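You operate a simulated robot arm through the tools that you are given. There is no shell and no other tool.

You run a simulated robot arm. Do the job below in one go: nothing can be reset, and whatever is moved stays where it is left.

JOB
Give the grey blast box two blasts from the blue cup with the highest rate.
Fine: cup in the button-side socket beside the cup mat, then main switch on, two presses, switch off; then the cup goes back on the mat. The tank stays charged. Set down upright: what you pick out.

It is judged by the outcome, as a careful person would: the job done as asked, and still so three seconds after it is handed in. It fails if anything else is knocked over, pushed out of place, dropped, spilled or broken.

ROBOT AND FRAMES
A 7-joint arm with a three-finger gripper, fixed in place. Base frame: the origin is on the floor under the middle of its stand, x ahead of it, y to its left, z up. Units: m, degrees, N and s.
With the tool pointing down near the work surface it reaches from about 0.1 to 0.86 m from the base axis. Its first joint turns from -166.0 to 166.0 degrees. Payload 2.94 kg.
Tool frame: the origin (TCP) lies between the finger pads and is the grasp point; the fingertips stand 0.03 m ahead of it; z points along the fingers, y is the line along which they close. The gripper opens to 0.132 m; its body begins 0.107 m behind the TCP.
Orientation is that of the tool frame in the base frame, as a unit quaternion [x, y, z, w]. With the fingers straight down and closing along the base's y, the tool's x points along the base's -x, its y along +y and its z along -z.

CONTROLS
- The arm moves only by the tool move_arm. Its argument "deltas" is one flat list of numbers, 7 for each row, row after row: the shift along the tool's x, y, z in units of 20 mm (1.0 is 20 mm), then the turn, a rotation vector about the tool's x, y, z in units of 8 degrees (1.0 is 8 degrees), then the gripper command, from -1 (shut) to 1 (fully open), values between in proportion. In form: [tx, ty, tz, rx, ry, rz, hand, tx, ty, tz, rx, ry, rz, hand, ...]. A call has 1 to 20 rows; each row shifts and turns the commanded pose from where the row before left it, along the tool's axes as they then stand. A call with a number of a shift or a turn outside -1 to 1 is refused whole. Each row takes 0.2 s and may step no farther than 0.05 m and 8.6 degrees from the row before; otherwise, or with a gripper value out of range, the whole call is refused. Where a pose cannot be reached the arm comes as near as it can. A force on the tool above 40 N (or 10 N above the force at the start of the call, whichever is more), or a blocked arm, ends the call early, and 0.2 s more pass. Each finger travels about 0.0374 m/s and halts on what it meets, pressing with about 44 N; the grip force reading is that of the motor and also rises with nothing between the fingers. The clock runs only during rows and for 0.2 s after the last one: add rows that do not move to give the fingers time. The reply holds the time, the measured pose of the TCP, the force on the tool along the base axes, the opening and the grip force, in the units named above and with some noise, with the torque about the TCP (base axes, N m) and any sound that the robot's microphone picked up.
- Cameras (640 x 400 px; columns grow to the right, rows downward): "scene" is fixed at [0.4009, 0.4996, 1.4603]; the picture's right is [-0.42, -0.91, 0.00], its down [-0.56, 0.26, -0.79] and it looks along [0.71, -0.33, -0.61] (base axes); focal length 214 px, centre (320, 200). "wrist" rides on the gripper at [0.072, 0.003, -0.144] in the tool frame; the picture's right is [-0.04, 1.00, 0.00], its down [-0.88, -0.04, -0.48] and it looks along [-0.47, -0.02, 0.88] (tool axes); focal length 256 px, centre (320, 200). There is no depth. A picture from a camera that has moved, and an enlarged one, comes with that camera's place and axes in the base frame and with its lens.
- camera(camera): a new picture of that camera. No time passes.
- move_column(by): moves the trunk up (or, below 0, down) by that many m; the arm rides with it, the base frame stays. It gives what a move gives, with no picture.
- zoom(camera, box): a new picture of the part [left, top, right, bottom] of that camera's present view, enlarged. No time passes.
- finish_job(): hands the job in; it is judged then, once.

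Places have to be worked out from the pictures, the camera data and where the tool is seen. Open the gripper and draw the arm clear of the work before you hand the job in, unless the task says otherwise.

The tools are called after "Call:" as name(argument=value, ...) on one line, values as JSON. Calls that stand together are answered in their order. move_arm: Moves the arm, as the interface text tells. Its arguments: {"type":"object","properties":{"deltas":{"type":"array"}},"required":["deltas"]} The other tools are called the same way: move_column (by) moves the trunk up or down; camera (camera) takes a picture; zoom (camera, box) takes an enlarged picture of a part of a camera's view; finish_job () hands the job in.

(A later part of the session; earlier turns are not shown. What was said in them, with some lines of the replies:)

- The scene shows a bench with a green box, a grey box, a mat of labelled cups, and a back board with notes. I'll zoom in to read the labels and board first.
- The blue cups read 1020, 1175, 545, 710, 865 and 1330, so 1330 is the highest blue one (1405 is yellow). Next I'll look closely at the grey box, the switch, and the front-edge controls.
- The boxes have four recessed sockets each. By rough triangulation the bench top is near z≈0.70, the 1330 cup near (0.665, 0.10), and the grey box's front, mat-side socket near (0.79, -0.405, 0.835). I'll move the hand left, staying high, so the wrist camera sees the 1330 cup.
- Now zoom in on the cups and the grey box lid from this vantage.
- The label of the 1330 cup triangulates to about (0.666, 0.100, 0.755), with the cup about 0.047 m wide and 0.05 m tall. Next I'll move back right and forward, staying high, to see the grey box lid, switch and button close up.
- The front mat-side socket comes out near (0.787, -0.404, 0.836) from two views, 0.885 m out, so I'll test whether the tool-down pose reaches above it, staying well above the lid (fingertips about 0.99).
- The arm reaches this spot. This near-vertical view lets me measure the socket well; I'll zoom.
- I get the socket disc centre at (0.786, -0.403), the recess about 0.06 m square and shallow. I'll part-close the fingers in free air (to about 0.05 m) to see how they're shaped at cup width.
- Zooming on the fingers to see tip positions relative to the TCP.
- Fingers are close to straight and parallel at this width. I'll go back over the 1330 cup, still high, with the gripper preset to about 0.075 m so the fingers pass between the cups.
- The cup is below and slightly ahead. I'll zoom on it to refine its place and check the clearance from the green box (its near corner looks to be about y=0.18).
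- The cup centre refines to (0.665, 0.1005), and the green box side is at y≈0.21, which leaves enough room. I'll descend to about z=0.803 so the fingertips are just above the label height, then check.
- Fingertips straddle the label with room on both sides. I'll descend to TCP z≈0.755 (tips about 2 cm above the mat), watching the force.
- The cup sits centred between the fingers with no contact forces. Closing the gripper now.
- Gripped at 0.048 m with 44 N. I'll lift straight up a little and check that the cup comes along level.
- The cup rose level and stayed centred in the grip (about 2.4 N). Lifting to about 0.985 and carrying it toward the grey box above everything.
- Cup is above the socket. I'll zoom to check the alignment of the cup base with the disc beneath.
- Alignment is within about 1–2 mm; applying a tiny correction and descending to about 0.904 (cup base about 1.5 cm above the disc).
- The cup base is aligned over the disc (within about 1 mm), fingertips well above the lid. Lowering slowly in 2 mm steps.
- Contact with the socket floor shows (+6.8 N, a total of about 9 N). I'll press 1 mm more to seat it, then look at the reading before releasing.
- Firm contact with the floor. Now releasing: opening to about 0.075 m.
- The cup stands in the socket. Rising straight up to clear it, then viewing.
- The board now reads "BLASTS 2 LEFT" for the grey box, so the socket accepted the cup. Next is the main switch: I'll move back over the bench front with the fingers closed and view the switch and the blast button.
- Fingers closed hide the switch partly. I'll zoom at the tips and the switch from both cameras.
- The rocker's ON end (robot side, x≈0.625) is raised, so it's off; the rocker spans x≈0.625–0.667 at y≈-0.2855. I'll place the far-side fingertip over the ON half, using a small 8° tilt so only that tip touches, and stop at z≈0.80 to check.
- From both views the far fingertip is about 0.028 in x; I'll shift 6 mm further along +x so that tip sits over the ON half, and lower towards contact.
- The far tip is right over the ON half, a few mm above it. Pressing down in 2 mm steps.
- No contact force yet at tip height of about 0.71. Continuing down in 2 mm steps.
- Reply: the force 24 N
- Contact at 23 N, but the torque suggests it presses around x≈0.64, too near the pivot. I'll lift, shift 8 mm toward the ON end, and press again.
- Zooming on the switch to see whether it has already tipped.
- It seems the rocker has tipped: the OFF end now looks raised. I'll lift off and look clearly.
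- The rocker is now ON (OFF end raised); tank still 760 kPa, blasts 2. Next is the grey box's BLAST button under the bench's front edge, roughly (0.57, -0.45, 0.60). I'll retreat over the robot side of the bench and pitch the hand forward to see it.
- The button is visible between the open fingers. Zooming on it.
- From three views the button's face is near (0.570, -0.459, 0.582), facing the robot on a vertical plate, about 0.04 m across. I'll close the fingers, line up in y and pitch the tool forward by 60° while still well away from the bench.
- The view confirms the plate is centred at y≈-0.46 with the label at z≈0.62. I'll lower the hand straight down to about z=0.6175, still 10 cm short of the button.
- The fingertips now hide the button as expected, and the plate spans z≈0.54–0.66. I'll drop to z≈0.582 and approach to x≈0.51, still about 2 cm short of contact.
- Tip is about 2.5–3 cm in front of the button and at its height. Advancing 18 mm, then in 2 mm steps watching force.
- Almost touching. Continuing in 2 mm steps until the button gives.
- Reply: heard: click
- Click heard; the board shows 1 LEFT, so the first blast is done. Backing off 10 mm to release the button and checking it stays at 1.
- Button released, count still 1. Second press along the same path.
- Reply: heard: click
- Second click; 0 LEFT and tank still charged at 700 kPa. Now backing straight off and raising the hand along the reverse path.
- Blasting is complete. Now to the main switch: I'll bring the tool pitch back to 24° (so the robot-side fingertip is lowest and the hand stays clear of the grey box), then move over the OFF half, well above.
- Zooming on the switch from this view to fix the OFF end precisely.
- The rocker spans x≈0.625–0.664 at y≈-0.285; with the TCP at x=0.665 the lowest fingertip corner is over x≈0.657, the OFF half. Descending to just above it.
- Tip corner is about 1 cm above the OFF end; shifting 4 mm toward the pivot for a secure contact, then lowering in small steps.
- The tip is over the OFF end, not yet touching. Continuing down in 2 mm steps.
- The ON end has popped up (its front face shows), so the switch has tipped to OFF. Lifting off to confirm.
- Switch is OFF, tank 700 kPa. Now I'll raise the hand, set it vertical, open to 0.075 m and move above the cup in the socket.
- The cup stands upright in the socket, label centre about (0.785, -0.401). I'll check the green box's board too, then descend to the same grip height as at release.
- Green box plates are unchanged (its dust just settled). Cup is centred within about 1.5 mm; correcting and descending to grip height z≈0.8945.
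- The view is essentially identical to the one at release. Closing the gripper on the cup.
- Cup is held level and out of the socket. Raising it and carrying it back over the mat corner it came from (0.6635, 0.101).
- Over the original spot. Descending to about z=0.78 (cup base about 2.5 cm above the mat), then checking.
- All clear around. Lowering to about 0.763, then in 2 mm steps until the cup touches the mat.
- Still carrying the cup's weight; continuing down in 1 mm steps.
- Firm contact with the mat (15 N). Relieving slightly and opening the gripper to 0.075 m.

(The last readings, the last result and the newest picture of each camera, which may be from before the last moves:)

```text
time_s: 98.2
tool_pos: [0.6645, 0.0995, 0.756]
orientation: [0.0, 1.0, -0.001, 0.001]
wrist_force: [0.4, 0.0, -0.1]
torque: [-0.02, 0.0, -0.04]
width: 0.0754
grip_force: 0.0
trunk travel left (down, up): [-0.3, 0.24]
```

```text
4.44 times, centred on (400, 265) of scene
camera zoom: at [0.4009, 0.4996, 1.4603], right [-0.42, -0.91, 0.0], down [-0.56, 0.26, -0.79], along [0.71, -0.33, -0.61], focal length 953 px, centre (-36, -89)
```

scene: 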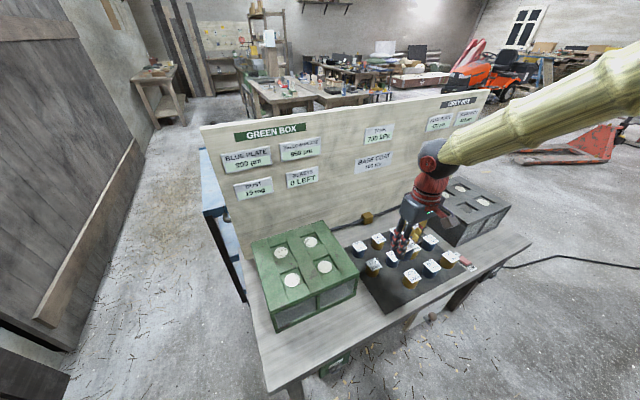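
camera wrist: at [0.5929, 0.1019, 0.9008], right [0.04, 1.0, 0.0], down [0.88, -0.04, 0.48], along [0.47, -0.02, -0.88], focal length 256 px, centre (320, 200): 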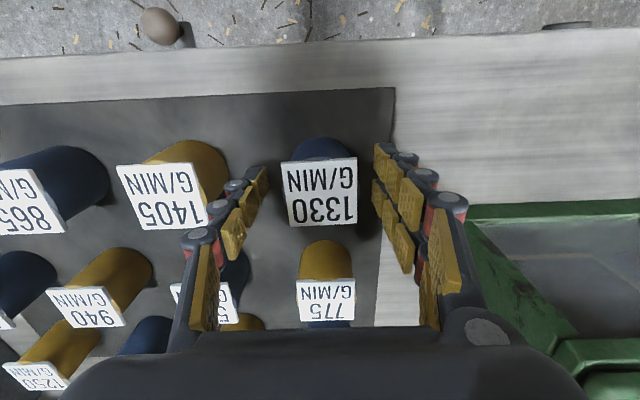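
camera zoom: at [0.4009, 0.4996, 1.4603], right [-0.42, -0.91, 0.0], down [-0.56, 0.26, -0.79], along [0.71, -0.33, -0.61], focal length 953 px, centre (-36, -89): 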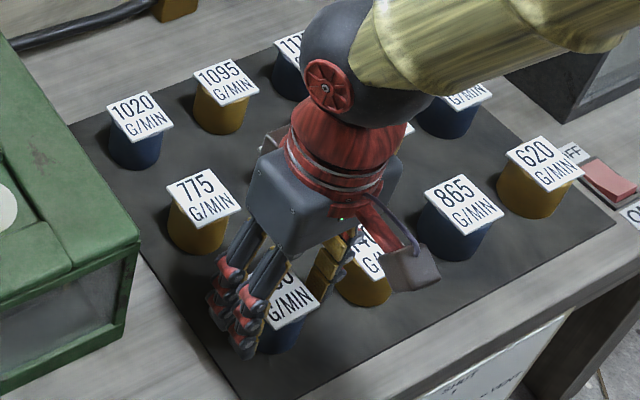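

The cup stands on the mat, free of the fingers. Rising straight up slowly, then withdrawing.

Call:
move_arm(deltas=[0, 0, -0.4, 0, 0, 0, 0.14, 0, 0, -0.6, 0, 0, 0, 0.14, 0, 0, -0.8, 0, 0, 0, 0.14, 0, 0, -1, 0, 0, 0, 0.14, 0, 0, -1, 0, 0, 0, 0.14, 0, 0, -1, 0, 0, 0, 0.14, 0, 0, -1, 0, 0, 0, 0.14, 0, 0, -1, 0, 0, 0, 0.14, 0, 0, -1, 0, 0, 0, 0.14, 0, 0, -1, 0, 0, 0, 0.14, 0, 0, -1, 0, 0, 0, 0.14, 0, 0, -1, 0, 0, 0, 0.14, 0, 0, -1, 0, 0, 0, 0.14, 0, 0, -1, 0, 0, 0, 0.14, 0, 0, 0, 0, 0, 0, 0.14])

Call:
move_arm(deltas=[1, -0.6, 0, 0, 0, 0, 1, 1, -0.6, 0, 0, 0, 0, 1, 1, -0.6, 0, 0, 0, 0, 1, 1, -0.6, 0, 0, 0, 0, 1, 1, -0.6, 0, 0, 0, 0, 1, 1, -0.6, 0, 0, 0, 0, 1, 1, -0.6, 0, 0, 0, 0, 1, 1, -0.6, 0, 0, 0, 0, 1, 1, -0.6, 0, 0, 0, 0, 1, 1, -0.6, 0, 0, 0, 0, 1, 0, 0, 0, 0, 0, 0, 1])

Call:
camera(camera="scene")

Call:
camera(camera="wrist")

Call:
zoom(camera="scene", box=[340, 200, 500, 310])

Call:
zoom(camera="scene", box=[340, 80, 500, 180])

```text
time_s: 101.4
tool_pos: [0.6637, 0.0996, 1.0131]
orientation: [0.0, 1.0, 0.001, 0.0]
wrist_force: [0.3, -0.4, 1.0]
torque: [0.04, 0.0, -0.01]
width: 0.0753
grip_force: 0.0
trunk travel left (down, up): [-0.3, 0.24]
```

```text
time_s: 103.8
tool_pos: [0.464, -0.0182, 1.0119]
orientation: [0.0, 1.0, 0.0, 0.001]
wrist_force: [-0.6, 0.0, 0.0]
torque: [-0.01, 0.0, 0.04]
width: 0.1323
grip_force: 0.1
trunk travel left (down, up): [-0.3, 0.24]
```

```text
taken
```

scene: 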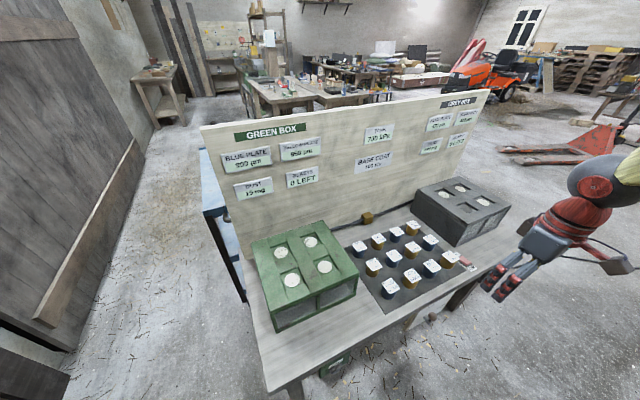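

```text
taken
camera wrist: at [0.3928, -0.0161, 1.1561], right [0.04, 1.0, 0.0], down [0.88, -0.04, 0.48], along [0.48, -0.02, -0.88], focal length 256 px, centre (320, 200)
```

wrist: 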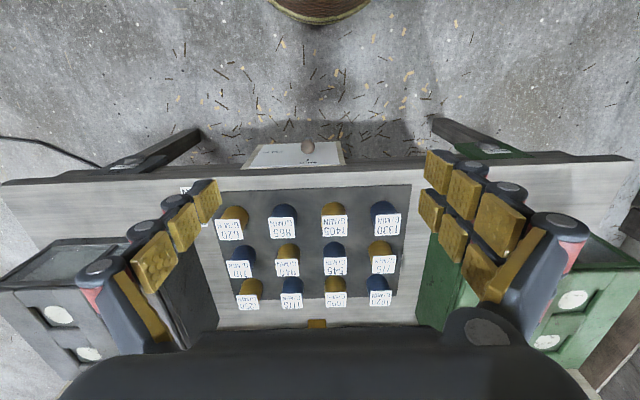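

```text
3.64 times, centred on (420, 255) of scene
camera zoom: at [0.4009, 0.4996, 1.4603], right [-0.42, -0.91, 0.0], down [-0.56, 0.26, -0.79], along [0.71, -0.33, -0.61], focal length 780 px, centre (-44, 0)
```

zoom: 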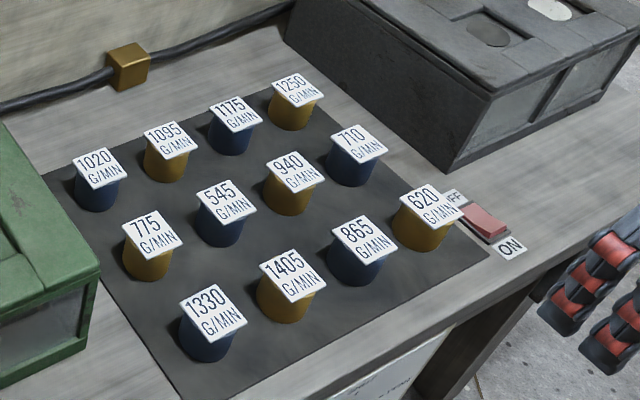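

```text
4.00 times, centred on (420, 130) of scene
camera zoom: at [0.4009, 0.4996, 1.4603], right [-0.42, -0.91, 0.0], down [-0.56, 0.26, -0.79], along [0.71, -0.33, -0.61], focal length 858 px, centre (-80, 480)
```

zoom: 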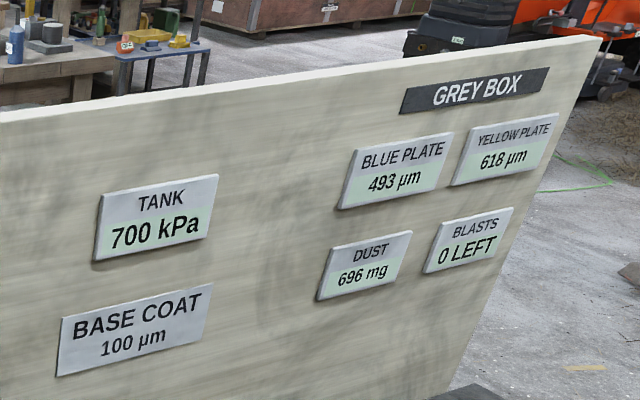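

The 1330 blue cup is back upright on its mat spot and the other cups haven't moved. The switch is OFF, the tank holds 700 kPa, both blasts are spent, and the arm is open and clear. Handing in.

Call:
finish_job()

```text
The job is handed in.
```

The grey blast box got its two blasts from the 1330 g/min cup, the highest-rate blue one. The job is handed in, but I haven't seen the judging result.

- **Blasts:** With the cup in the socket the board showed 2 blasts left. It went to 1 after the first press and 0 after the second, with a click each time.
- **Switch and tank:** The main switch is off. The tank is still charged, at 700 kPa (760 at the start).
- **Cup:** It's back upright on the mat in its original corner spot.
- **Other items:** The other cups are where they were, and I never touched the vent valve. The green box's plate readings didn't change. Its dust reading fell from 60 to 15 mg during the job, which I think was the dust settling or being drawn off while the switch was on.

The gripper is open and the arm is clear of the bench.
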